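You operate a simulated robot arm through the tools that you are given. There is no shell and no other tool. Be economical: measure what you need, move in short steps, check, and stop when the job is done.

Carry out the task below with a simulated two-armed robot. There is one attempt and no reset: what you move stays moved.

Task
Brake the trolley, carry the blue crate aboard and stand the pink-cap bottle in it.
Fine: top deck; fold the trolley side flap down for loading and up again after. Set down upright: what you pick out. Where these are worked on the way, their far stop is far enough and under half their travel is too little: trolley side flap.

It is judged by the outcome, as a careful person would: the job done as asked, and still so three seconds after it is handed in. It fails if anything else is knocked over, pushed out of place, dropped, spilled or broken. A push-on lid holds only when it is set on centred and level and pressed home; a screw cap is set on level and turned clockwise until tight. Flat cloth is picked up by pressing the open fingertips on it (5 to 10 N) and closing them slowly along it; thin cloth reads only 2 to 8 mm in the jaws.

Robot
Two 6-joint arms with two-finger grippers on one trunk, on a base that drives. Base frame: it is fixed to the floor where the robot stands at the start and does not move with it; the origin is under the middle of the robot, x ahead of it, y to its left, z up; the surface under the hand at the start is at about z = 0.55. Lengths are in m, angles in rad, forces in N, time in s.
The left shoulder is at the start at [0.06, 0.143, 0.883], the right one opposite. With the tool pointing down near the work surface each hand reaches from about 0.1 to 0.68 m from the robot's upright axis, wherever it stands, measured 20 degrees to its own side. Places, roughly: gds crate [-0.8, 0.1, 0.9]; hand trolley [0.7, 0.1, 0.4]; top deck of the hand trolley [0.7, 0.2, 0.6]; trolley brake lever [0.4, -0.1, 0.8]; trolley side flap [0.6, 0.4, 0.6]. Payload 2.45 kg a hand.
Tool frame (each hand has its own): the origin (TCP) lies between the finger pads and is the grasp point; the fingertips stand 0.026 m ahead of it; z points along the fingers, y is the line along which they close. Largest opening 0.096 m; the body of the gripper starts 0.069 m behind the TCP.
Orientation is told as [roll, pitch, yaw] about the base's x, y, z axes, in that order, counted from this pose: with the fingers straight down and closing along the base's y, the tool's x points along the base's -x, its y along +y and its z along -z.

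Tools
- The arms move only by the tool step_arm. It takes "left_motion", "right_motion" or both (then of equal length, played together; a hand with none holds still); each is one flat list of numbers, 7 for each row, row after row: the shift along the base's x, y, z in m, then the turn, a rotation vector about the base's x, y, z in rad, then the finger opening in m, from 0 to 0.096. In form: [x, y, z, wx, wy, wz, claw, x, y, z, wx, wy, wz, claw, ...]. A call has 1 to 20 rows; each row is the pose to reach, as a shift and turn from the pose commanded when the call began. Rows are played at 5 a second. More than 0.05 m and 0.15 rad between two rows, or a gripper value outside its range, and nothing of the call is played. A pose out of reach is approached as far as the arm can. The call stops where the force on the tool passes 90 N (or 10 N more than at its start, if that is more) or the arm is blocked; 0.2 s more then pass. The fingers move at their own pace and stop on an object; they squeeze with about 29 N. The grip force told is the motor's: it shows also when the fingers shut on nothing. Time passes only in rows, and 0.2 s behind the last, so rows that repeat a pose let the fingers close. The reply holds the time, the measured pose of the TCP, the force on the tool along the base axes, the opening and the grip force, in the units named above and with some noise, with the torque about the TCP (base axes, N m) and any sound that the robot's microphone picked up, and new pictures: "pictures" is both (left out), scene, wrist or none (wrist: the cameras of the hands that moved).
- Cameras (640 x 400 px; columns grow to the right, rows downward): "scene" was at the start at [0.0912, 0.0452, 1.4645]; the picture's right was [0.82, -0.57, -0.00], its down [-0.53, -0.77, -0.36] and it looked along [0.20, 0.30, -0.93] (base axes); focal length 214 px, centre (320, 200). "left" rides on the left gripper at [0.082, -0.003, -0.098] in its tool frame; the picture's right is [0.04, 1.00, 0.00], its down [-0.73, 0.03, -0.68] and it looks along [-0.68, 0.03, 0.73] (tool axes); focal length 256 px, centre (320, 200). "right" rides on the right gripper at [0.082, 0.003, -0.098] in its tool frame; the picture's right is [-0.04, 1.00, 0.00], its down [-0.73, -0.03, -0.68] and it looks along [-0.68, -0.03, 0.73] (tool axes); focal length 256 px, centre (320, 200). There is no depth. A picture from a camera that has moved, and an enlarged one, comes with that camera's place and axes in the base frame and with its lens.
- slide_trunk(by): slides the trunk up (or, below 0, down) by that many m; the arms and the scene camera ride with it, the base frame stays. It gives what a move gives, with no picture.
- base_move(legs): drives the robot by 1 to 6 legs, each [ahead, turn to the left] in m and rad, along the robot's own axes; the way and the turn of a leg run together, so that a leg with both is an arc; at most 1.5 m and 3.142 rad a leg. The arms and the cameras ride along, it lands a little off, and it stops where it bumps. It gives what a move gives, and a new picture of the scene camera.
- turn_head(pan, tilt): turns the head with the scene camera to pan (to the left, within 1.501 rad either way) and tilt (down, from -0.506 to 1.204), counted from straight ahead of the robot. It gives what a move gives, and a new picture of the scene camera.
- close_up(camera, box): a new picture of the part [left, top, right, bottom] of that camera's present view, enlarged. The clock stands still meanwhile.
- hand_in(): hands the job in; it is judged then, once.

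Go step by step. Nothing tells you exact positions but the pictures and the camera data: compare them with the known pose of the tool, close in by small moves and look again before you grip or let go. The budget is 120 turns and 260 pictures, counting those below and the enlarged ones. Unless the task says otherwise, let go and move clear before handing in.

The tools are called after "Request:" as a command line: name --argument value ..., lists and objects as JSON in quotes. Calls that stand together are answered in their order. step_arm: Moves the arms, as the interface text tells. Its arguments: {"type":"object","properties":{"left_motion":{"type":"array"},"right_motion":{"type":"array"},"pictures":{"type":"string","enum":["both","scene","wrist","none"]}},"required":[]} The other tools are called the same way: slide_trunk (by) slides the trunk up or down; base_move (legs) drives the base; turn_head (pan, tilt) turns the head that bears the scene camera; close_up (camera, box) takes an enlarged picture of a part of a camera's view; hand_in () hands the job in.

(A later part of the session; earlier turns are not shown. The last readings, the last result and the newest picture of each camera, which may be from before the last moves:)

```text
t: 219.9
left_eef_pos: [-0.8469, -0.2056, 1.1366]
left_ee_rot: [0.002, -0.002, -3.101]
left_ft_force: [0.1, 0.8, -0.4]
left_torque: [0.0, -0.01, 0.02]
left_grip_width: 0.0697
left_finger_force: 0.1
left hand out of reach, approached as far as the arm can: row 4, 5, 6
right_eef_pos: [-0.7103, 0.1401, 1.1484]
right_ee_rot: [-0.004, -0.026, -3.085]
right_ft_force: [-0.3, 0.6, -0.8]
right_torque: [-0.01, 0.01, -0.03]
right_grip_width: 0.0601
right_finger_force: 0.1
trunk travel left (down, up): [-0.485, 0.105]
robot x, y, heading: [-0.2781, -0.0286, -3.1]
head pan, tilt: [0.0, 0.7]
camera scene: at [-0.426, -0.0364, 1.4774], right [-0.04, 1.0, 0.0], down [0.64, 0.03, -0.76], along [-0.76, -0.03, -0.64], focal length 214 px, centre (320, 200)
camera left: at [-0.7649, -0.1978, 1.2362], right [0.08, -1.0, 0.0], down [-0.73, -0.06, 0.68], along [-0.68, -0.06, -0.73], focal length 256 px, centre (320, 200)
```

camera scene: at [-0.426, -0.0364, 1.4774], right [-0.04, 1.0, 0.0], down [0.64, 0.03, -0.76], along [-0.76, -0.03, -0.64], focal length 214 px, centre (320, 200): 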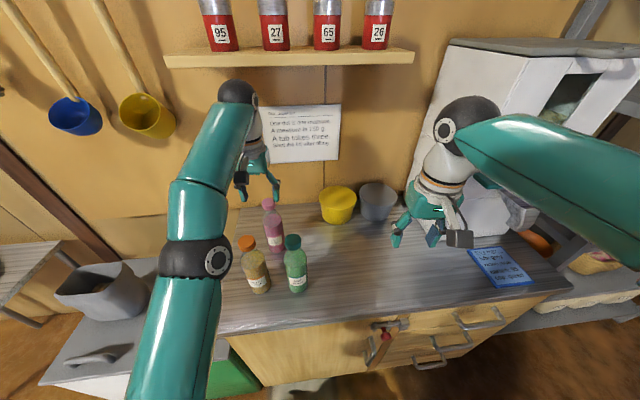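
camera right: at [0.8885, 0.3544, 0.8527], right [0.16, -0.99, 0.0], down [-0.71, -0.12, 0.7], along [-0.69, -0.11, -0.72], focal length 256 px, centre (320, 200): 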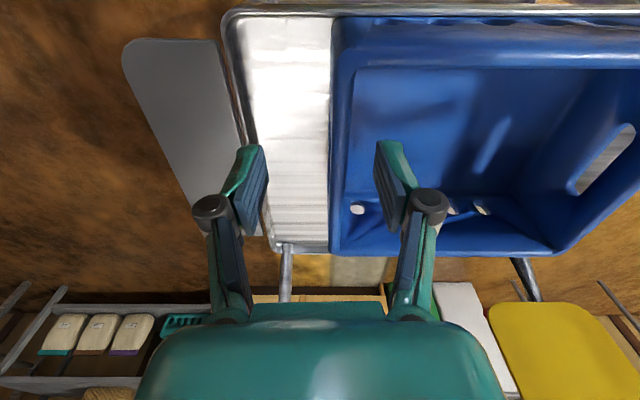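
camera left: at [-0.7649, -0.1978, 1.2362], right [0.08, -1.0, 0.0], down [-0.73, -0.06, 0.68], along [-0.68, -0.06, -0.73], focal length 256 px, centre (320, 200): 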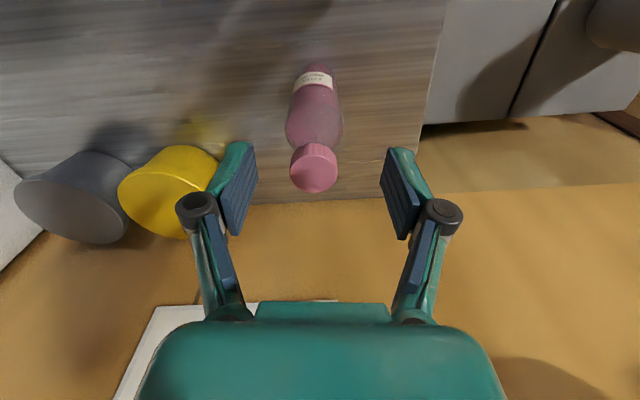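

Out of reach at this height; raising the trunk gives reach. Then I extend over the cap at the same height.

Request:
slide_trunk --by 0.1

Request:
step_arm --left_motion '[-0.01, 0, -0.03, 0, 0, 0.0, 0.07, -0.025, 0.001, -0.06, 0, 0, -0.02, 0.07, -0.04, 0.002, -0.09, 0, 0, -0.04, 0.07, -0.05, 0.002, -0.1, 0, 0, -0.04, 0.07, -0.05, 0.002, -0.1, 0, 0, -0.04, 0.07]'

```text
t: 221.2
left_eef_pos: [-0.8475, -0.2033, 1.2388]
left_ee_rot: [0.002, -0.001, -3.103]
left_ft_force: [-0.1, 0.1, 0.3]
left_torque: [0.0, -0.02, 0.0]
left_grip_width: 0.07
left_finger_force: 0.1
right_eef_pos: [-0.7093, 0.1417, 1.2494]
right_ee_rot: [-0.005, -0.028, -3.088]
right_ft_force: [-0.5, 0.1, 0.2]
right_torque: [0.02, 0.0, 0.0]
right_grip_width: 0.0602
right_finger_force: 0.0
trunk travel left (down, up): [-0.585, 0.005]
robot x, y, heading: [-0.2743, -0.0283, -3.103]
head pan, tilt: [0.0, 0.7]
```

```text
t: 222.4
left_eef_pos: [-0.8977, -0.2029, 1.1397]
left_ee_rot: [0.004, -0.001, -3.142]
left_ft_force: [0.7, -1.0, -0.4]
left_torque: [-0.01, 0.03, 0.02]
left_grip_width: 0.0702
left_finger_force: 0.0
right_eef_pos: [-0.7077, 0.1411, 1.2504]
right_ee_rot: [-0.006, -0.027, -3.087]
right_ft_force: [0.7, 1.2, -0.6]
right_torque: [-0.01, 0.01, -0.01]
right_grip_width: 0.0599
right_finger_force: 0.2
trunk travel left (down, up): [-0.585, 0.005]
robot x, y, heading: [-0.2801, -0.0298, -3.101]
head pan, tilt: [0.0, 0.7]
camera scene: at [-0.4251, -0.0362, 1.5776], right [-0.04, 1.0, 0.0], down [0.64, 0.03, -0.76], along [-0.76, -0.03, -0.64], focal length 214 px, centre (320, 200)
camera left: at [-0.815, -0.2005, 1.2374], right [0.04, -1.0, 0.0], down [-0.73, -0.03, 0.68], along [-0.68, -0.03, -0.73], focal length 256 px, centre (320, 200)
```

scene: 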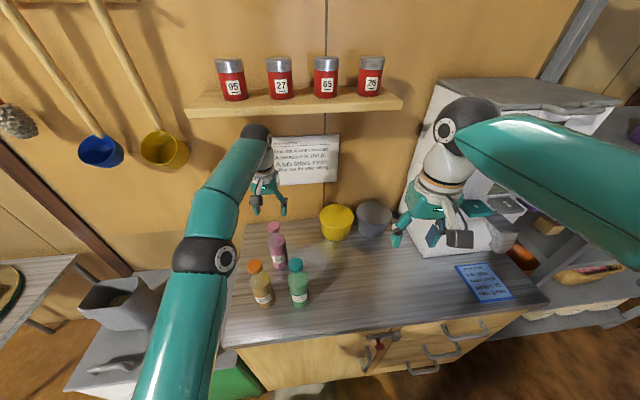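
left: 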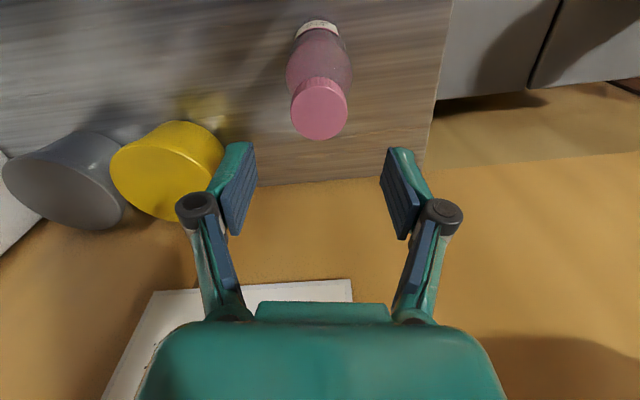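

Aligned over the pink cap. I descend and grip it at the cap/neck.

Request:
step_arm --left_motion '[0.002, -0.001, -0.04, 0, 0, 0, 0.07, 0.002, -0.001, -0.075, 0, 0, 0, 0.07, 0.002, -0.001, -0.1, 0, 0, 0, 0.07, 0.002, -0.001, -0.106, 0, 0, 0, 0.05, 0.002, -0.001, -0.106, 0, 0, 0, 0.02, 0.002, -0.001, -0.106, 0, 0, 0, 0.0, 0.002, -0.001, -0.106, 0, 0, 0, 0.0]'

```text
t: 224.0
left_eef_pos: [-0.8958, -0.203, 1.035]
left_ee_rot: [0.004, -0.007, -3.14]
left_ft_force: [-3.9, 0.8, 19.3]
left_torque: [0.0, 0.21, -0.12]
left_grip_width: 0.0534
left_finger_force: 28.9
right_eef_pos: [-0.7077, 0.1417, 1.2503]
right_ee_rot: [-0.005, -0.028, -3.087]
right_ft_force: [-0.1, 0.3, 0.3]
right_torque: [0.01, -0.04, 0.0]
right_grip_width: 0.0601
right_finger_force: 0.1
trunk travel left (down, up): [-0.585, 0.005]
robot x, y, heading: [-0.2782, -0.0306, -3.103]
head pan, tilt: [0.0, 0.7]
camera scene: at [-0.4239, -0.0352, 1.5778], right [-0.04, 1.0, 0.0], down [0.64, 0.02, -0.77], along [-0.76, -0.03, -0.64], focal length 214 px, centre (320, 200)
camera left: at [-0.8124, -0.1997, 1.1327], right [0.04, -1.0, 0.0], down [-0.73, -0.03, 0.68], along [-0.68, -0.03, -0.73], focal length 256 px, centre (320, 200)
```

scene: 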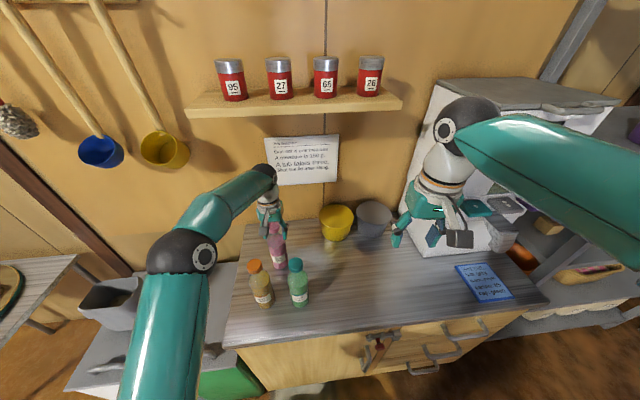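
left: 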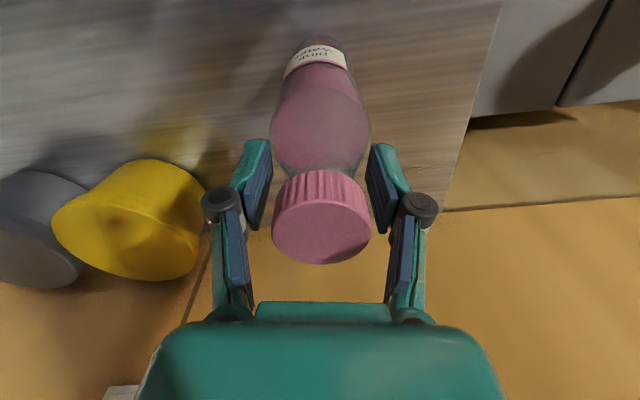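

The fingertips are squeezing the sloping shoulder (53 mm). I open, rise 23 mm and grip the cylindrical cap instead.

Request:
step_arm --left_motion '[0, 0, 0.0, 0, 0, 0, 0.07, 0, 0, 0.0, 0, 0, 0, 0.07, 0, 0, 0.012, 0, 0, 0, 0.07, 0, 0, 0.022, 0, 0, 0, 0.07, 0, 0, 0.022, 0, 0, 0, 0.05, 0, 0, 0.022, 0, 0, 0, 0.03, 0, 0, 0.022, 0, 0, 0, 0.0, 0, 0, 0.022, 0, 0, 0, 0]' --pictures "wrist"

```text
t: 225.8
left_eef_pos: [-0.8941, -0.204, 1.0537]
left_ee_rot: [0.003, -0.001, -3.14]
left_ft_force: [0.3, 0.0, 1.3]
left_torque: [0.03, 0.01, -0.04]
left_grip_width: 0.0479
left_finger_force: 28.7
right_eef_pos: [-0.7078, 0.1414, 1.2492]
right_ee_rot: [-0.004, -0.026, -3.087]
right_ft_force: [-0.4, 0.0, 0.1]
right_torque: [0.03, 0.02, -0.01]
right_grip_width: 0.0601
right_finger_force: 0.1
trunk travel left (down, up): [-0.585, 0.005]
robot x, y, heading: [-0.2797, -0.0305, -3.103]
head pan, tilt: [0.0, 0.7]
camera left: at [-0.8128, -0.2005, 1.1518], right [0.04, -1.0, 0.0], down [-0.73, -0.03, 0.68], along [-0.68, -0.03, -0.73], focal length 256 px, centre (320, 200)
```

left: 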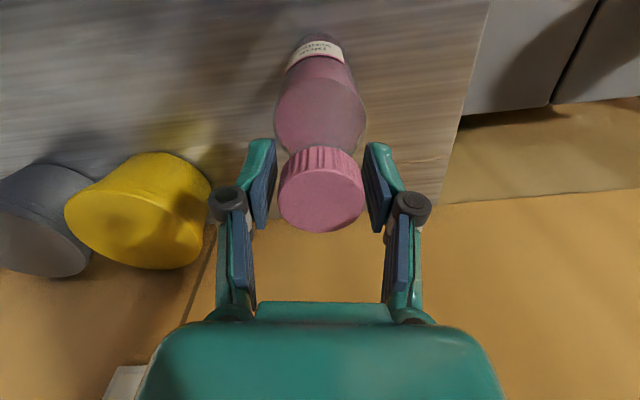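

Gripping the cap at 48 mm. I lift slightly to test.

Request:
step_arm --left_motion '[0, 0, 0.01, 0, 0, 0, 0, 0, 0, 0.03, 0, 0, 0, 0, 0, 0, 0.06, 0, 0, 0, 0, 0, 0, 0.06, 0, 0, 0, 0]'

```text
t: 226.8
left_eef_pos: [-0.8965, -0.2031, 1.1138]
left_ee_rot: [0.002, 0.0, -3.142]
left_ft_force: [-0.3, -0.5, -5.4]
left_torque: [0.01, 0.0, 0.04]
left_grip_width: 0.0472
left_finger_force: 29.2
right_eef_pos: [-0.7098, 0.1405, 1.2486]
right_ee_rot: [-0.005, -0.027, -3.088]
right_ft_force: [-0.6, -0.2, 0.3]
right_torque: [0.02, -0.01, 0.02]
right_grip_width: 0.0601
right_finger_force: 0.1
trunk travel left (down, up): [-0.585, 0.005]
robot x, y, heading: [-0.2767, -0.034, -3.107]
head pan, tilt: [0.0, 0.7]
camera scene: at [-0.4267, -0.0364, 1.5774], right [-0.04, 1.0, 0.0], down [0.64, 0.03, -0.76], along [-0.76, -0.03, -0.65], focal length 214 px, centre (320, 200)
camera left: at [-0.814, -0.1999, 1.2123], right [0.04, -1.0, 0.0], down [-0.73, -0.03, 0.68], along [-0.68, -0.03, -0.73], focal length 256 px, centre (320, 200)
```

scene: 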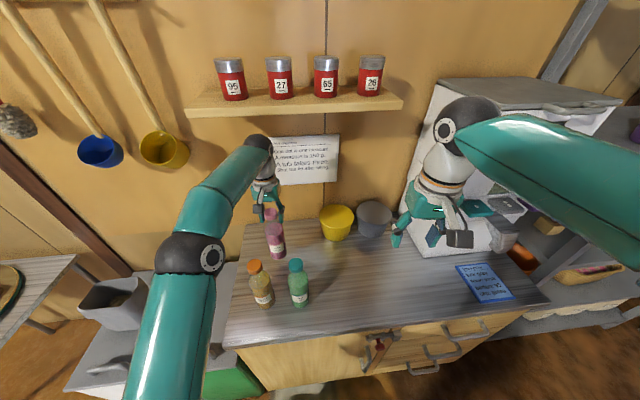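
left: 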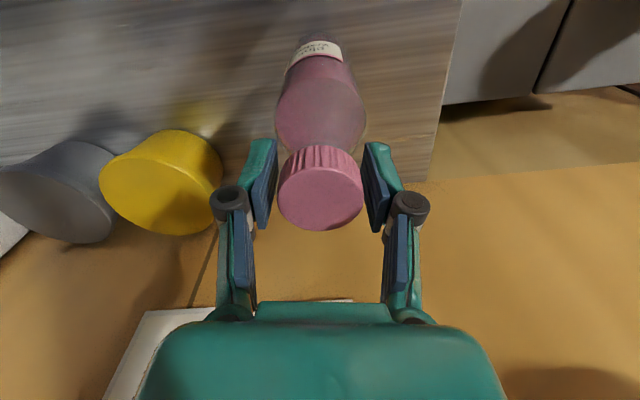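

The bottle is lifted (about 0.5 kg). I take it around the other bottles: sideways over the cleared crate spot, then back toward me, with the right hand moved aside.

Request:
step_arm --left_motion '[0.0, 0.0, 0.03, 0, 0, 0, 0, 0.005, 0.03, 0.03, 0, 0, 0, 0, 0.01, 0.07, 0.03, 0, 0, 0, 0, 0.015, 0.11, 0.03, 0, 0, 0, 0, 0.02, 0.15, 0.03, 0, 0, 0, 0, 0.025, 0.19, 0.03, 0, 0, 0, 0, 0.03, 0.225, 0.03, 0, 0, 0, 0, 0.07, 0.23, 0.03, 0, 0, 0, 0, 0.11, 0.23, 0.03, 0, 0, 0, 0, 0.15, 0.23, 0.03, 0, 0, 0, 0, 0.19, 0.23, 0.03, 0, 0, 0, 0, 0.23, 0.23, 0.03, 0, 0, 0, 0, 0.27, 0.22, 0.03, 0, 0, 0, 0]' --right_motion '[0.03, 0.03, 0, 0, 0, 0, 0.06, 0.06, 0.06, 0, 0, 0, 0, 0.06, 0.09, 0.09, 0, 0, 0, 0, 0.06, 0.12, 0.12, 0, 0, 0, 0, 0.06, 0.15, 0.14, 0, 0, 0, 0, 0.06, 0.15, 0.14, 0, 0, 0, 0, 0.06, 0.15, 0.14, 0, 0, 0, 0, 0.06, 0.15, 0.14, 0, 0, 0, 0, 0.06, 0.15, 0.14, 0, 0, 0, 0, 0.06, 0.15, 0.14, 0, 0, 0, 0, 0.06, 0.15, 0.14, 0, 0, 0, 0, 0.06, 0.15, 0.14, 0, 0, 0, 0, 0.06, 0.15, 0.14, 0, 0, 0, 0, 0.06]'

```text
t: 229.6
left_eef_pos: [-0.6211, 0.0167, 1.1432]
left_ee_rot: [0.001, -0.003, -3.141]
left_ft_force: [-0.4, -0.3, -5.2]
left_torque: [-0.02, 0.02, -0.01]
left_grip_width: 0.0467
left_finger_force: 29.1
left hand out of reach, approached as far as the arm can: row 6, 7
right_eef_pos: [-0.5564, 0.2825, 1.2522]
right_ee_rot: [-0.003, -0.028, -3.086]
right_ft_force: [1.0, -0.6, -0.1]
right_torque: [0.01, 0.03, 0.0]
right_grip_width: 0.0602
right_finger_force: 0.1
trunk travel left (down, up): [-0.585, 0.005]
robot x, y, heading: [-0.2796, -0.0292, -3.104]
head pan, tilt: [0.0, 0.7]
camera scene: at [-0.4237, -0.037, 1.5777], right [-0.04, 1.0, 0.0], down [0.64, 0.03, -0.77], along [-0.76, -0.03, -0.64], focal length 214 px, centre (320, 200)
camera right: at [-0.4718, 0.2818, 1.3468], right [0.01, -1.0, 0.0], down [-0.71, -0.01, 0.7], along [-0.7, -0.01, -0.71], focal length 256 px, centre (320, 200)
camera left: at [-0.5385, 0.0208, 1.2402], right [0.04, -1.0, 0.0], down [-0.73, -0.03, 0.68], along [-0.68, -0.03, -0.73], focal length 256 px, centre (320, 200)
```

scene: 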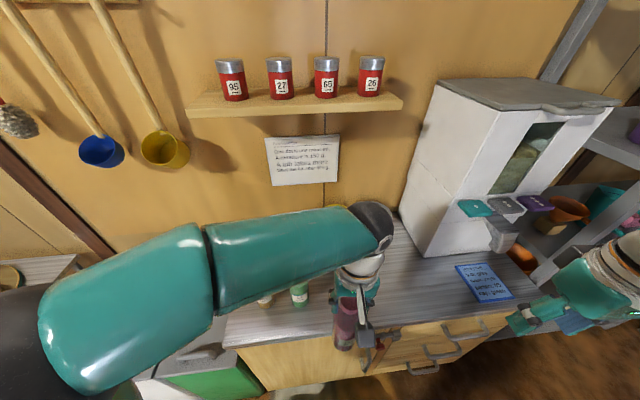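
right: 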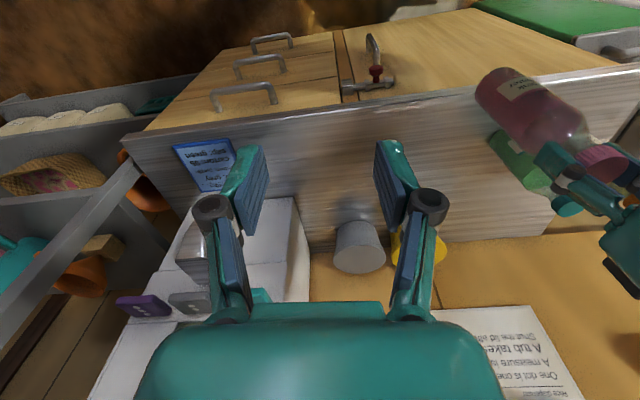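
left: 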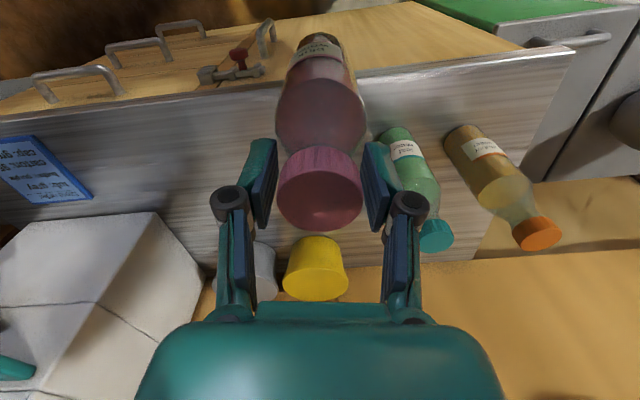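

All other items stand. I drive to the trolley's flap side with the bottle.

Request:
base_move --legs '[[-0.16, 0], [0, -0.4], [0, -0.4], [0, -0.4]]'

Request:
base_move --legs '[[0, -0.27], [0, -0.27], [0.46, 0], [0.46, 0]]'

```text
t: 234.9
left_eef_pos: [-0.2161, 0.3139, 1.1409]
left_ee_rot: [0.004, 0.001, 1.982]
left_ft_force: [0.5, 0.1, -5.8]
left_torque: [0.0, 0.06, 0.02]
left_grip_width: 0.046
left_finger_force: 29.4
right_eef_pos: [0.0526, 0.3608, 1.2507]
right_ee_rot: [-0.003, -0.026, 2.037]
right_ft_force: [0.6, 0.2, -0.1]
right_torque: [-0.03, 0.1, -0.02]
right_grip_width: 0.06
right_finger_force: 0.0
trunk travel left (down, up): [-0.585, 0.005]
robot x, y, heading: [-0.1466, -0.0361, 2.001]
head pan, tilt: [0.0, 0.7]
stopped in leg 4: the robot was blocked; the commanded pose is now the measured one
camera scene: at [-0.2106, 0.0982, 1.5774], right [0.91, 0.42, 0.0], down [0.27, -0.59, -0.76], along [-0.32, 0.69, -0.64], focal length 214 px, centre (320, 200)
```

scene: 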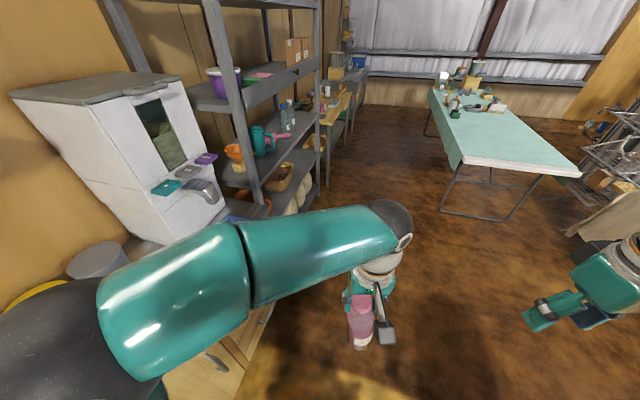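

```text
t: 242.1
left_eef_pos: [0.0665, 1.2227, 1.1421]
left_ee_rot: [0.004, -0.002, 1.438]
left_ft_force: [0.4, -0.2, -5.7]
left_torque: [0.03, 0.05, 0.01]
left_grip_width: 0.046
left_finger_force: 29.3
right_eef_pos: [0.3209, 1.1229, 1.2511]
right_ee_rot: [-0.005, -0.027, 1.492]
right_ft_force: [-0.4, -0.1, 0.3]
right_torque: [0.01, 0.02, 0.0]
right_grip_width: 0.0599
right_finger_force: 0.0
trunk travel left (down, up): [-0.585, 0.005]
robot x, y, heading: [-0.0574, 0.8859, 1.463]
head pan, tilt: [0.0, 0.7]
camera scene: at [-0.0424, 1.0332, 1.5774], right [0.99, -0.11, 0.0], down [-0.07, -0.64, -0.76], along [0.08, 0.76, -0.65], focal length 214 px, centre (320, 200)
```

scene: 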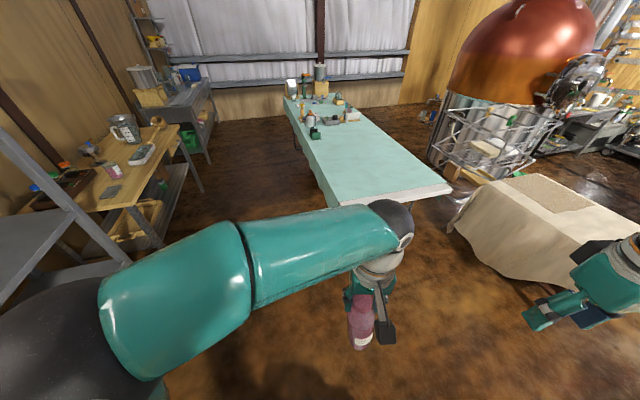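

Request:
base_move --legs '[[0, -0.4], [0, -0.4], [0, -0.4], [0.3, -0.1], [0.34, 0]]'

Request:
close_up --camera "left" --box '[0, 0, 640, 400]'

```text
t: 246.4
left_eef_pos: [0.3022, 0.913, 1.1427]
left_ee_rot: [0.009, 0.002, 0.294]
left_ft_force: [-0.2, -0.7, -5.6]
left_torque: [0.03, -0.02, 0.0]
left_grip_width: 0.0443
left_finger_force: 28.8
right_eef_pos: [0.317, 0.6399, 1.2524]
right_ee_rot: [0.0, -0.025, 0.347]
right_ft_force: [-0.6, -0.9, -0.7]
right_torque: [0.07, 0.03, -0.01]
right_grip_width: 0.0599
right_finger_force: 0.1
trunk travel left (down, up): [-0.585, 0.005]
robot x, y, heading: [-0.0656, 0.9231, 0.305]
head pan, tilt: [0.0, 0.7]
stopped in leg 3: the robot was blocked; the commanded pose is now the measured one
camera scene: at [0.0746, 0.9605, 1.5774], right [0.3, -0.95, 0.0], down [-0.62, -0.19, -0.76], along [0.73, 0.23, -0.64], focal length 214 px, centre (320, 200)
```

scene: 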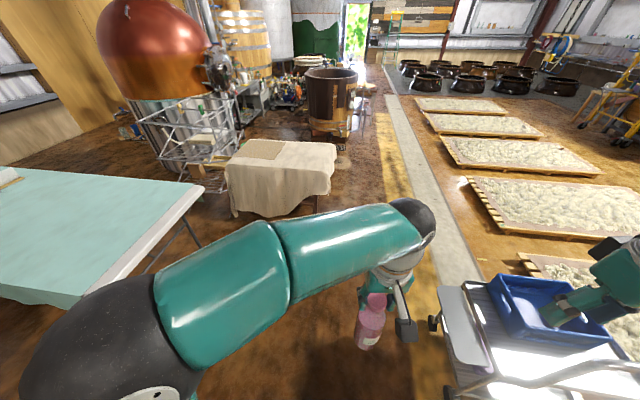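

```text
1.00 times, centred on (320, 200) of left (not enlarged: the box is as wide or as high as the picture)
camera zoom: at [0.2257, 0.8856, 1.2406], right [-0.33, 0.94, 0.01], down [0.7, 0.23, 0.68], along [0.64, 0.23, -0.73], focal length 256 px, centre (320, 200)
```

zoom: 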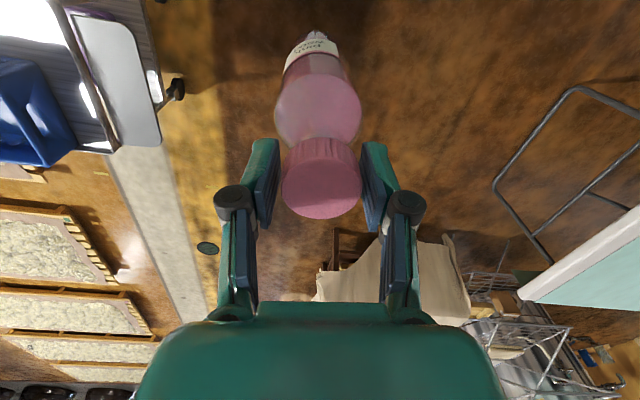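

The cap is slowly creeping in the jaws (a few mm), so I proceed without delay to the trolley side.

Request:
base_move --legs '[[0.645, -0.3], [0, -0.5], [0, -0.5]]'

Request:
base_move --legs '[[0, -0.4]]'

Request:
close_up --camera "left" --box '[0, 0, 640, 400]'

```text
t: 253.4
left_eef_pos: [0.6515, 0.6516, 1.1521]
left_ee_rot: [-0.008, -0.005, -1.018]
left_ft_force: [-0.1, -0.7, -6.5]
left_torque: [0.0, -0.03, -0.02]
left_grip_width: 0.0426
left_finger_force: 28.6
right_eef_pos: [0.3833, 0.5721, 1.2515]
right_ee_rot: [-0.003, -0.029, -0.976]
right_ft_force: [-0.4, 0.3, 0.1]
right_torque: [0.07, -0.01, 0.0]
right_grip_width: 0.0602
right_finger_force: 0.1
trunk travel left (down, up): [-0.585, 0.005]
robot x, y, heading: [0.593, 1.0243, -1.024]
head pan, tilt: [0.0, 0.7]
stopped in leg 3: the robot was blocked; the commanded pose is now the measured one
camera scene: at [0.6645, 0.9007, 1.5769], right [-0.85, -0.52, 0.0], down [-0.34, 0.55, -0.76], along [0.4, -0.65, -0.64], focal length 214 px, centre (320, 200)
```

scene: 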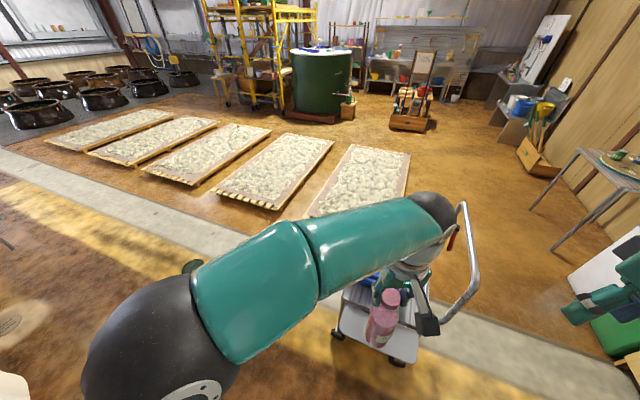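

```text
t: 255.1
left_eef_pos: [0.5082, 0.6537, 1.1637]
left_ee_rot: [-0.032, -0.018, -1.4]
left_ft_force: [-1.2, -0.2, -5.3]
left_torque: [-0.02, -0.1, -0.01]
left_grip_width: 0.0425
left_finger_force: 29.1
right_eef_pos: [0.2254, 0.6867, 1.2554]
right_ee_rot: [-0.006, -0.027, -1.372]
right_ft_force: [0.9, 0.0, -0.4]
right_torque: [0.0, 0.0, 0.0]
right_grip_width: 0.0601
right_finger_force: 0.0
trunk travel left (down, up): [-0.585, 0.005]
robot x, y, heading: [0.6042, 1.0279, -1.416]
head pan, tilt: [0.0, 0.7]
camera scene: at [0.6233, 0.884, 1.5781], right [-0.99, -0.15, 0.0], down [-0.1, 0.64, -0.76], along [0.12, -0.76, -0.64], focal length 214 px, centre (320, 200)
```

scene: 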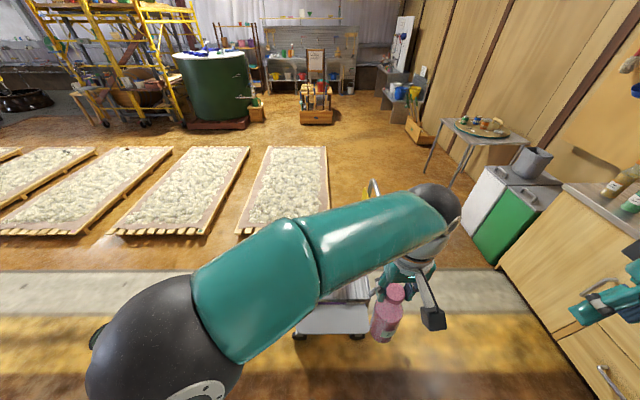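

```text
1.00 times, centred on (320, 200) of left (not enlarged: the box is as wide or as high as the picture)
camera zoom: at [0.4945, 0.7359, 1.2606], right [0.98, 0.21, -0.03], down [0.17, -0.7, 0.69], along [0.12, -0.68, -0.72], focal length 256 px, centre (320, 200)
```

zoom: 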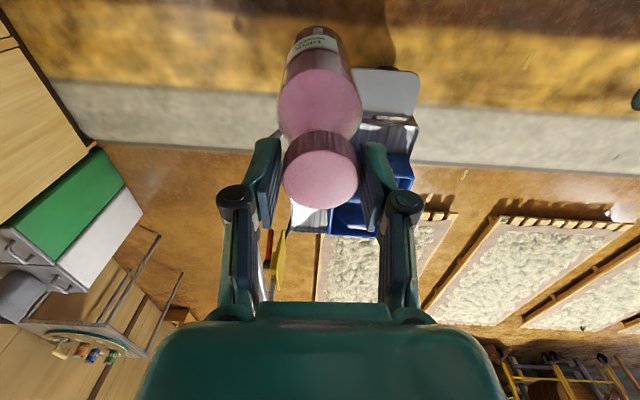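

The cap still creeps a little in the jaws. I lower the trunk 0.2 m and close in on the trolley.

Request:
slide_trunk --by -0.2

Request:
base_move --legs '[[0.2, 0]]'

Request:
close_up --camera "left" --box '[0, 0, 640, 400]'

```text
t: 257.3
left_eef_pos: [0.5303, 0.6488, 1.017]
left_ee_rot: [-0.139, -0.078, -1.353]
left_ft_force: [0.0, -0.1, -4.8]
left_torque: [0.04, -0.09, -0.02]
left_grip_width: 0.0417
left_finger_force: 29.1
right_eef_pos: [0.2245, 0.6867, 1.0536]
right_ee_rot: [-0.004, -0.029, -1.37]
right_ft_force: [0.7, -0.1, -0.3]
right_torque: [0.04, 0.02, 0.0]
right_grip_width: 0.0599
right_finger_force: 0.0
trunk travel left (down, up): [-0.385, 0.205]
robot x, y, heading: [0.6015, 1.033, -1.418]
head pan, tilt: [0.0, 0.7]
```

```text
t: 258.9
left_eef_pos: [0.5643, 0.4498, 1.0151]
left_ee_rot: [-0.136, -0.075, -1.344]
left_ft_force: [-0.5, -0.5, -6.5]
left_torque: [0.07, -0.07, -0.02]
left_grip_width: 0.0421
left_finger_force: 29.0
right_eef_pos: [0.2577, 0.488, 1.0546]
right_ee_rot: [-0.006, -0.027, -1.366]
right_ft_force: [0.8, -0.6, 0.5]
right_torque: [0.03, 0.01, 0.01]
right_grip_width: 0.0603
right_finger_force: 0.0
trunk travel left (down, up): [-0.385, 0.205]
robot x, y, heading: [0.6353, 0.8342, -1.406]
head pan, tilt: [0.0, 0.7]
camera scene: at [0.6553, 0.6869, 1.3773], right [-0.99, -0.16, 0.0], down [-0.1, 0.64, -0.76], along [0.12, -0.75, -0.65], focal length 214 px, centre (320, 200)
```

scene: 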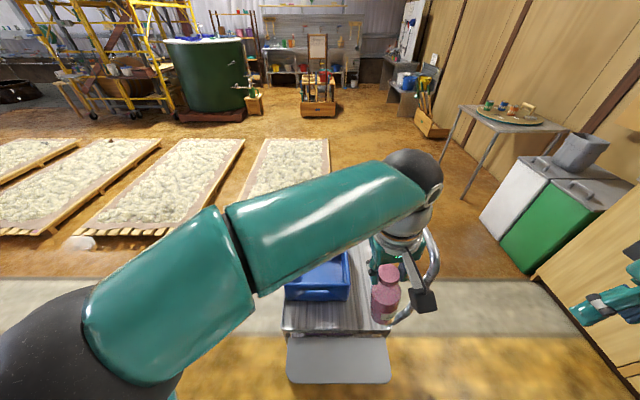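

```text
1.00 times, centred on (320, 200) of left (not enlarged: the box is as wide or as high as the picture)
camera zoom: at [0.5552, 0.5389, 1.1075], right [0.96, 0.25, -0.14], down [0.27, -0.64, 0.72], along [0.09, -0.73, -0.68], focal length 256 px, centre (320, 200)
```

zoom: 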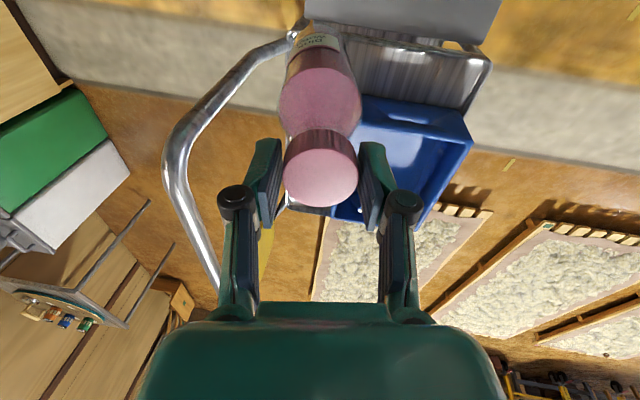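

The hand is tilted a bit; I straighten it while moving the bottle over the crate.

Request:
step_arm --left_motion '[0.025, -0.01, 0.0, 0.026, -0.028, 0, 0, 0.05, -0.03, 0.0, 0.052, -0.057, 0, 0, 0.075, -0.055, 0.0, 0.078, -0.086, 0, 0, 0.1, -0.085, 0.0, 0.104, -0.115, 0, 0, 0.12, -0.115, 0, 0.104, -0.115, 0, 0, 0.14, -0.145, 0, 0.104, -0.115, 0, 0, 0.16, -0.175, 0, 0.104, -0.115, 0, 0, 0.175, -0.205, 0, 0.104, -0.115, 0, 0, 0.181, -0.235, 0, 0.104, -0.115, 0, 0]'

```text
t: 260.9
left_eef_pos: [0.7393, 0.2748, 1.0003]
left_ee_rot: [-0.002, 0.002, -1.348]
left_ft_force: [0.2, -0.4, -5.2]
left_torque: [-0.02, -0.02, -0.02]
left_grip_width: 0.0423
left_finger_force: 29.2
left hand out of reach, approached as far as the arm can: row 7, 8, 9
right_eef_pos: [0.2588, 0.4878, 1.0547]
right_ee_rot: [-0.005, -0.025, -1.366]
right_ft_force: [0.1, 0.7, 0.6]
right_torque: [0.01, -0.01, 0.0]
right_grip_width: 0.0603
right_finger_force: 0.0
trunk travel left (down, up): [-0.385, 0.205]
robot x, y, heading: [0.631, 0.8349, -1.409]
head pan, tilt: [0.0, 0.7]
camera scene: at [0.6555, 0.6881, 1.3774], right [-0.99, -0.16, 0.0], down [-0.1, 0.64, -0.76], along [0.12, -0.75, -0.64], focal length 214 px, centre (320, 200)
camera left: at [0.7189, 0.3541, 1.0984], right [0.97, 0.26, 0.0], down [0.19, -0.71, 0.68], along [0.17, -0.65, -0.74], focal length 256 px, centre (320, 200)
```

scene: 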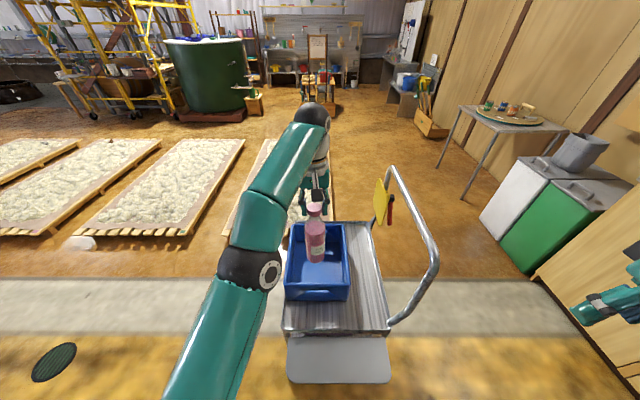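
left: 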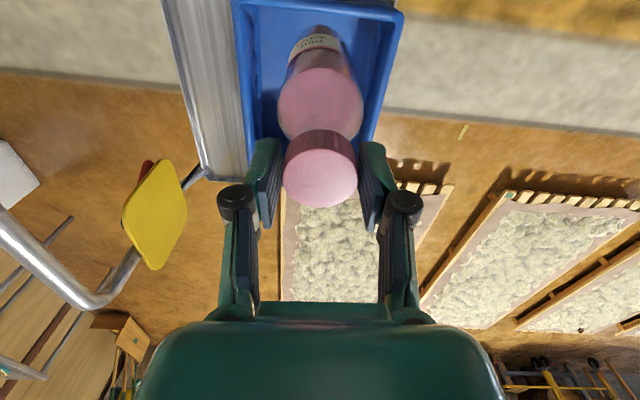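

The bottle hangs upright over the crate but too near the wall; I lower the trunk slightly (base stays above the rim) and extend farther in.

Request:
slide_trunk --by -0.085

Request:
step_arm --left_motion '[0.002, -0.02, 0, 0, 0, 0, 0, 0.004, -0.04, 0, 0, 0, 0, 0, 0.006, -0.065, 0, 0, 0, 0, 0]'

```text
t: 262.1
left_eef_pos: [0.7394, 0.2748, 0.9154]
left_ee_rot: [-0.001, -0.002, -1.348]
left_ft_force: [-0.1, 0.9, -5.7]
left_torque: [-0.05, -0.03, -0.01]
left_grip_width: 0.0422
left_finger_force: 28.9
right_eef_pos: [0.2577, 0.4898, 0.9693]
right_ee_rot: [-0.004, -0.027, -1.366]
right_ft_force: [0.3, 1.2, 0.2]
right_torque: [0.01, -0.04, 0.01]
right_grip_width: 0.0602
right_finger_force: 0.1
trunk travel left (down, up): [-0.3, 0.29]
robot x, y, heading: [0.631, 0.8336, -1.408]
head pan, tilt: [0.0, 0.7]
```

```text
t: 262.9
left_eef_pos: [0.7437, 0.2635, 0.8974]
left_ee_rot: [-0.002, 0.0, -1.35]
left_ft_force: [0.1, -0.5, -4.3]
left_torque: [-0.07, -0.01, 0.01]
left_grip_width: 0.0422
left_finger_force: 29.0
left hand out of reach, approached as far as the arm can: row 1, 2, 3
right_eef_pos: [0.2586, 0.4895, 0.9699]
right_ee_rot: [-0.005, -0.028, -1.364]
right_ft_force: [-0.1, -0.8, 0.1]
right_torque: [-0.01, 0.01, 0.01]
right_grip_width: 0.06
right_finger_force: 0.1
trunk travel left (down, up): [-0.3, 0.29]
robot x, y, heading: [0.633, 0.8298, -1.409]
head pan, tilt: [0.0, 0.7]
camera scene: at [0.6554, 0.6882, 1.2925], right [-0.99, -0.16, 0.0], down [-0.1, 0.64, -0.76], along [0.12, -0.75, -0.64], focal length 214 px, centre (320, 200)
camera left: at [0.7234, 0.3439, 0.9963], right [0.97, 0.26, 0.0], down [0.19, -0.71, 0.68], along [0.18, -0.66, -0.73], focal length 256 px, centre (320, 200)
```

scene: 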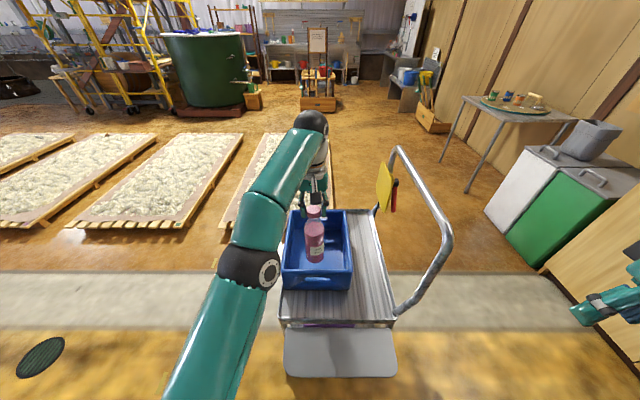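
left: 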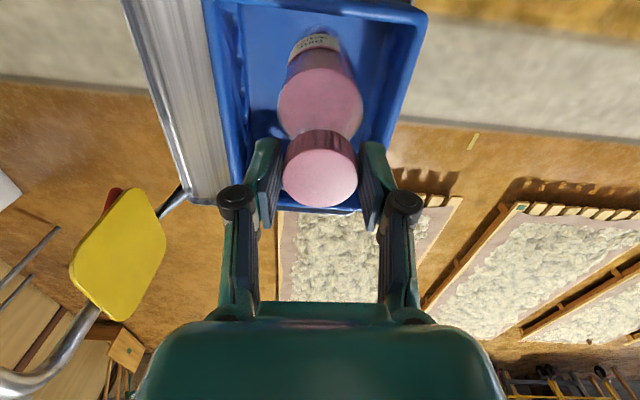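

Lowering the trunk did not help reach; the arm reaches farther with the shoulder higher. I raise the trunk 0.2 m and then reach down and out with the arm.

Request:
slide_trunk --by 0.2

Request:
step_arm --left_motion '[0.0, 0.0, -0.04, 0, 0, 0, 0, 0.0, 0.0, -0.08, 0, 0, 0, 0, 0.0, 0.0, -0.12, 0, 0, 0, 0, 0.0, -0.015, -0.155, 0, 0, 0, 0, 0.0, -0.03, -0.18, 0, 0, 0, 0, 0.0, -0.045, -0.18, 0, 0, 0, 0, 0.0, -0.055, -0.18, 0, 0, 0, 0]'

```text
t: 265.1
left_eef_pos: [0.744, 0.2638, 1.0979]
left_ee_rot: [-0.001, 0.001, -1.348]
left_ft_force: [0.5, 0.7, -5.1]
left_torque: [-0.04, -0.01, 0.0]
left_grip_width: 0.042
left_finger_force: 29.1
right_eef_pos: [0.2586, 0.4885, 1.1699]
right_ee_rot: [-0.005, -0.025, -1.365]
right_ft_force: [-0.8, 0.1, 0.1]
right_torque: [-0.04, -0.02, 0.03]
right_grip_width: 0.0599
right_finger_force: 0.0
trunk travel left (down, up): [-0.5, 0.09]
robot x, y, heading: [0.6324, 0.8336, -1.41]
head pan, tilt: [0.0, 0.7]
```

```text
t: 266.7
left_eef_pos: [0.7445, 0.2092, 0.9147]
left_ee_rot: [-0.001, 0.002, -1.347]
left_ft_force: [-0.3, -0.4, -5.2]
left_torque: [-0.01, 0.02, 0.0]
left_grip_width: 0.0421
left_finger_force: 29.0
right_eef_pos: [0.2582, 0.4876, 1.169]
right_ee_rot: [-0.007, -0.026, -1.364]
right_ft_force: [-0.4, -1.0, -0.6]
right_torque: [0.02, 0.03, -0.04]
right_grip_width: 0.0601
right_finger_force: 0.1
trunk travel left (down, up): [-0.5, 0.09]
robot x, y, heading: [0.6336, 0.8367, -1.41]
head pan, tilt: [0.0, 0.7]
camera scene: at [0.6553, 0.6873, 1.4924], right [-0.99, -0.16, 0.0], down [-0.1, 0.64, -0.76], along [0.12, -0.75, -0.65], focal length 214 px, centre (320, 200)
camera left: at [0.7237, 0.2879, 1.0142], right [0.97, 0.26, 0.0], down [0.19, -0.71, 0.68], along [0.18, -0.65, -0.74], focal length 256 px, centre (320, 200)
```

scene: 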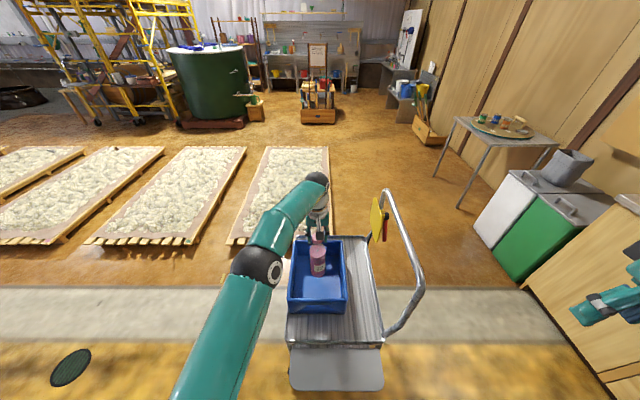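
left: 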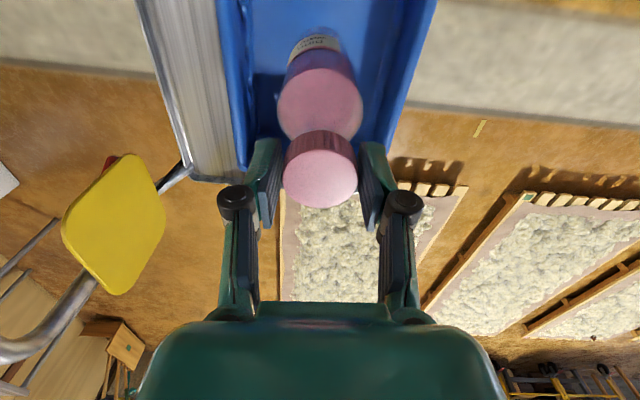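

Bottle is well inside the crate outline. I lower it steadily until the base touches.

Request:
step_arm --left_motion '[0, 0, -0.03, 0, 0, 0, 0, 0, 0, -0.06, 0, 0, 0, 0, 0, 0, -0.09, 0, 0, 0, 0, 0, 0, -0.115, 0, 0, 0, 0, 0, 0, -0.125, 0, 0, 0, 0, 0, 0, -0.132, 0, 0, 0, 0]'

```text
t: 268.1
left_eef_pos: [0.7447, 0.2092, 0.784]
left_ee_rot: [-0.002, 0.002, -1.349]
left_ft_force: [0.6, -0.7, -5.2]
left_torque: [-0.04, 0.0, 0.02]
left_grip_width: 0.0421
left_finger_force: 28.8
right_eef_pos: [0.258, 0.4887, 1.1691]
right_ee_rot: [-0.005, -0.025, -1.365]
right_ft_force: [0.1, 0.0, -0.5]
right_torque: [0.0, 0.0, -0.03]
right_grip_width: 0.06
right_finger_force: 0.0
trunk travel left (down, up): [-0.5, 0.09]
robot x, y, heading: [0.6327, 0.8345, -1.406]
head pan, tilt: [0.0, 0.7]
camera scene: at [0.6554, 0.6875, 1.4924], right [-0.99, -0.16, 0.0], down [-0.1, 0.64, -0.76], along [0.12, -0.75, -0.65], focal length 214 px, centre (320, 200)
camera left: at [0.724, 0.2885, 0.8828], right [0.97, 0.26, 0.0], down [0.19, -0.71, 0.68], along [0.18, -0.66, -0.73], focal length 256 px, centre (320, 200)
```

scene: 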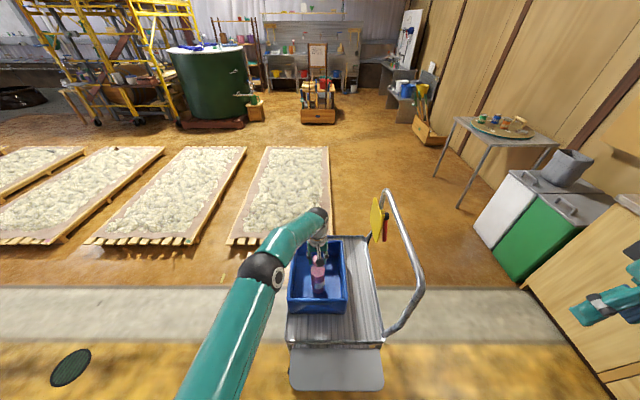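
left: 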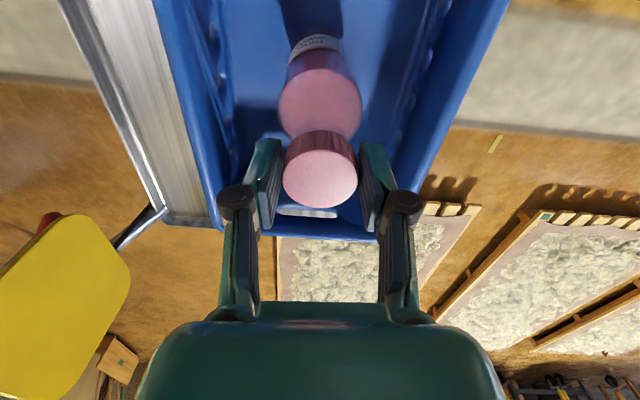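

Request:
step_arm --left_motion '[0, 0, -0.003, 0, 0, 0, 0, 0, 0, -0.006, 0, 0, 0, 0, 0, 0, -0.009, 0, 0, 0, 0, 0, 0, -0.012, 0, 0, 0, 0]' --pictures "none"

Request:
step_arm --left_motion '[0, 0, -0.003, 0, 0, 0, 0, 0, 0, -0.006, 0, 0, 0, 0]' --pictures "none"

```text
t: 269.1
left_eef_pos: [0.7428, 0.2102, 0.7727]
left_ee_rot: [-0.002, 0.002, -1.348]
left_ft_force: [-0.7, 0.0, -6.1]
left_torque: [-0.06, -0.01, 0.0]
left_grip_width: 0.0418
left_finger_force: 28.7
right_eef_pos: [0.2576, 0.4882, 1.1706]
right_ee_rot: [-0.005, -0.027, -1.364]
right_ft_force: [-0.2, 0.3, 0.7]
right_torque: [0.03, -0.01, -0.02]
right_grip_width: 0.06
right_finger_force: 0.1
trunk travel left (down, up): [-0.5, 0.09]
robot x, y, heading: [0.6335, 0.8292, -1.411]
head pan, tilt: [0.0, 0.7]
```

```text
t: 269.7
left_eef_pos: [0.7432, 0.2099, 0.7723]
left_ee_rot: [0.0, -0.004, -1.349]
left_ft_force: [-1.2, 5.0, 16.3]
left_torque: [0.79, -0.05, 0.07]
left_grip_width: 0.0419
left_finger_force: 29.5
right_eef_pos: [0.2592, 0.4904, 1.1702]
right_ee_rot: [-0.004, -0.03, -1.365]
right_ft_force: [0.7, -0.9, -0.2]
right_torque: [0.01, 0.03, -0.01]
right_grip_width: 0.06
right_finger_force: 0.0
trunk travel left (down, up): [-0.5, 0.09]
robot x, y, heading: [0.6297, 0.8313, -1.41]
head pan, tilt: [0.0, 0.7]
```

The base is on the crate floor. I ease the pressure and open slowly.

Request:
step_arm --left_motion '[0, 0, 0.003, 0, 0, 0, 0, 0, 0, 0.003, 0, 0, 0, 0.045, 0, 0, 0.003, 0, 0, 0, 0.055, 0, 0, 0.003, 0, 0, 0, 0.07, 0, 0, 0.003, 0, 0, 0, 0.075, 0, 0, 0.003, 0, 0, 0, 0.075]'

```text
t: 271.1
left_eef_pos: [0.7441, 0.2092, 0.771]
left_ee_rot: [-0.001, -0.002, -1.345]
left_ft_force: [0.1, 0.1, 0.6]
left_torque: [0.01, 0.01, 0.02]
left_grip_width: 0.0751
left_finger_force: 0.0
right_eef_pos: [0.2588, 0.4893, 1.1704]
right_ee_rot: [-0.006, -0.027, -1.366]
right_ft_force: [1.1, 0.4, 1.2]
right_torque: [-0.02, -0.02, 0.01]
right_grip_width: 0.06
right_finger_force: 0.0
trunk travel left (down, up): [-0.5, 0.09]
robot x, y, heading: [0.6325, 0.8355, -1.407]
head pan, tilt: [0.0, 0.7]
camera scene: at [0.6552, 0.6883, 1.4925], right [-0.99, -0.16, 0.0], down [-0.1, 0.64, -0.76], along [0.12, -0.75, -0.64], focal length 214 px, centre (320, 200)
camera left: at [0.7234, 0.2887, 0.8695], right [0.97, 0.26, 0.0], down [0.19, -0.71, 0.68], along [0.18, -0.66, -0.73], focal length 256 px, centre (320, 200)
```

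scene: 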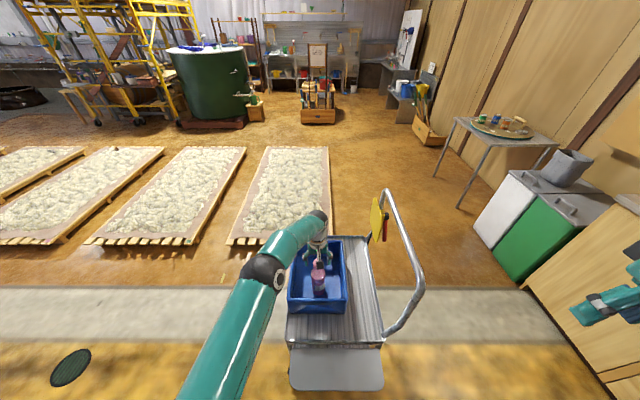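
left: 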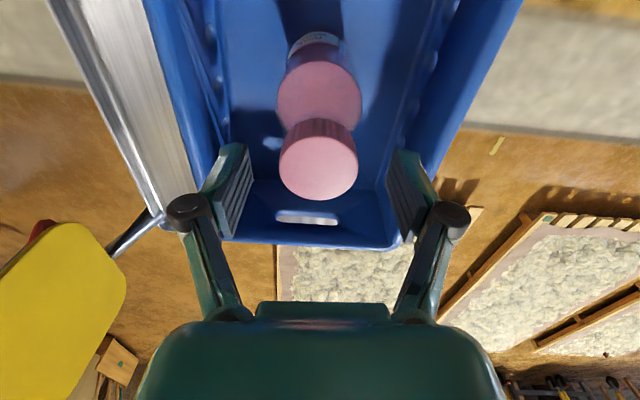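

Bottle stands upright, released. I raise the hand straight up and check.

Request:
step_arm --left_motion '[0, 0, 0.03, 0, 0, 0, 0.075, 0, 0, 0.07, 0, 0, 0, 0.075, 0, 0, 0.11, 0, 0, 0, 0.075, 0, 0.0, 0.15, 0, 0, 0, 0.075, 0, 0.02, 0.19, 0, 0, 0, 0.075, 0, 0.05, 0.22, 0, 0, 0, 0.03, 0, 0.09, 0.24, 0, 0, 0, 0.0]'

Request:
close_up --camera "scene" --box '[250, 200, 450, 400]'

```text
t: 272.7
left_eef_pos: [0.7434, 0.3031, 1.0123]
left_ee_rot: [-0.002, -0.002, -1.346]
left_ft_force: [-0.1, 0.6, 0.5]
left_torque: [-0.02, -0.03, 0.02]
left_grip_width: 0.0001
left_finger_force: 8.7
right_eef_pos: [0.2586, 0.4905, 1.1707]
right_ee_rot: [-0.005, -0.029, -1.365]
right_ft_force: [0.0, 1.4, -0.3]
right_torque: [-0.05, 0.0, -0.02]
right_grip_width: 0.06
right_finger_force: 0.1
trunk travel left (down, up): [-0.5, 0.09]
robot x, y, heading: [0.6365, 0.8329, -1.402]
head pan, tilt: [0.0, 0.7]
camera scene: at [0.6552, 0.6905, 1.4927], right [-0.99, -0.16, 0.0], down [-0.1, 0.63, -0.77], along [0.12, -0.76, -0.64], focal length 214 px, centre (320, 200)
camera left: at [0.7226, 0.3817, 1.1107], right [0.97, 0.26, 0.0], down [0.19, -0.71, 0.68], along [0.18, -0.66, -0.73], focal length 256 px, centre (320, 200)
```

scene: 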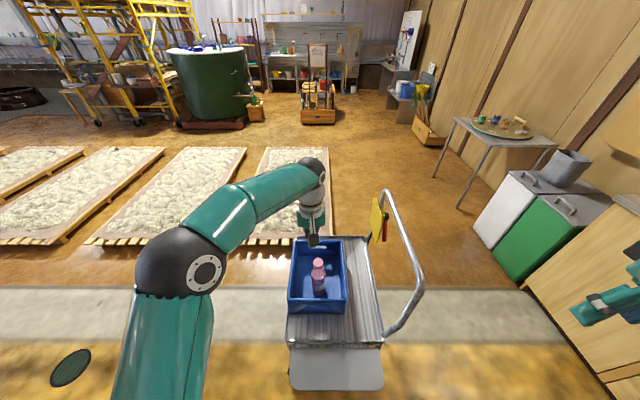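
left: 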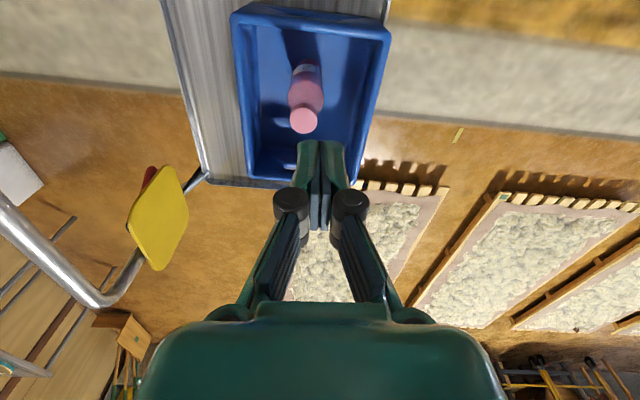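

```text
2.00 times, centred on (350, 300) of scene
camera zoom: at [0.6552, 0.6905, 1.4927], right [-0.99, -0.16, 0.0], down [-0.1, 0.63, -0.77], along [0.12, -0.76, -0.64], focal length 429 px, centre (260, 0)
```

zoom: 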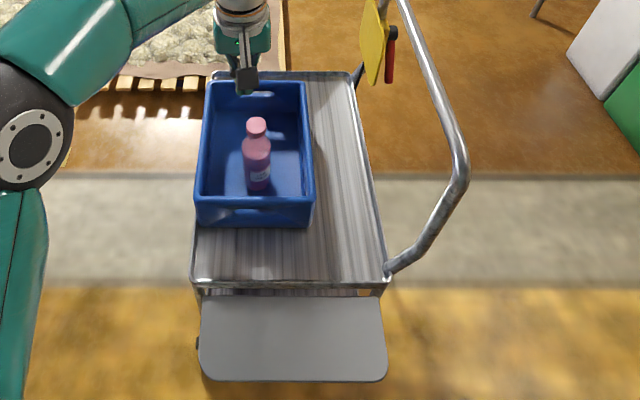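

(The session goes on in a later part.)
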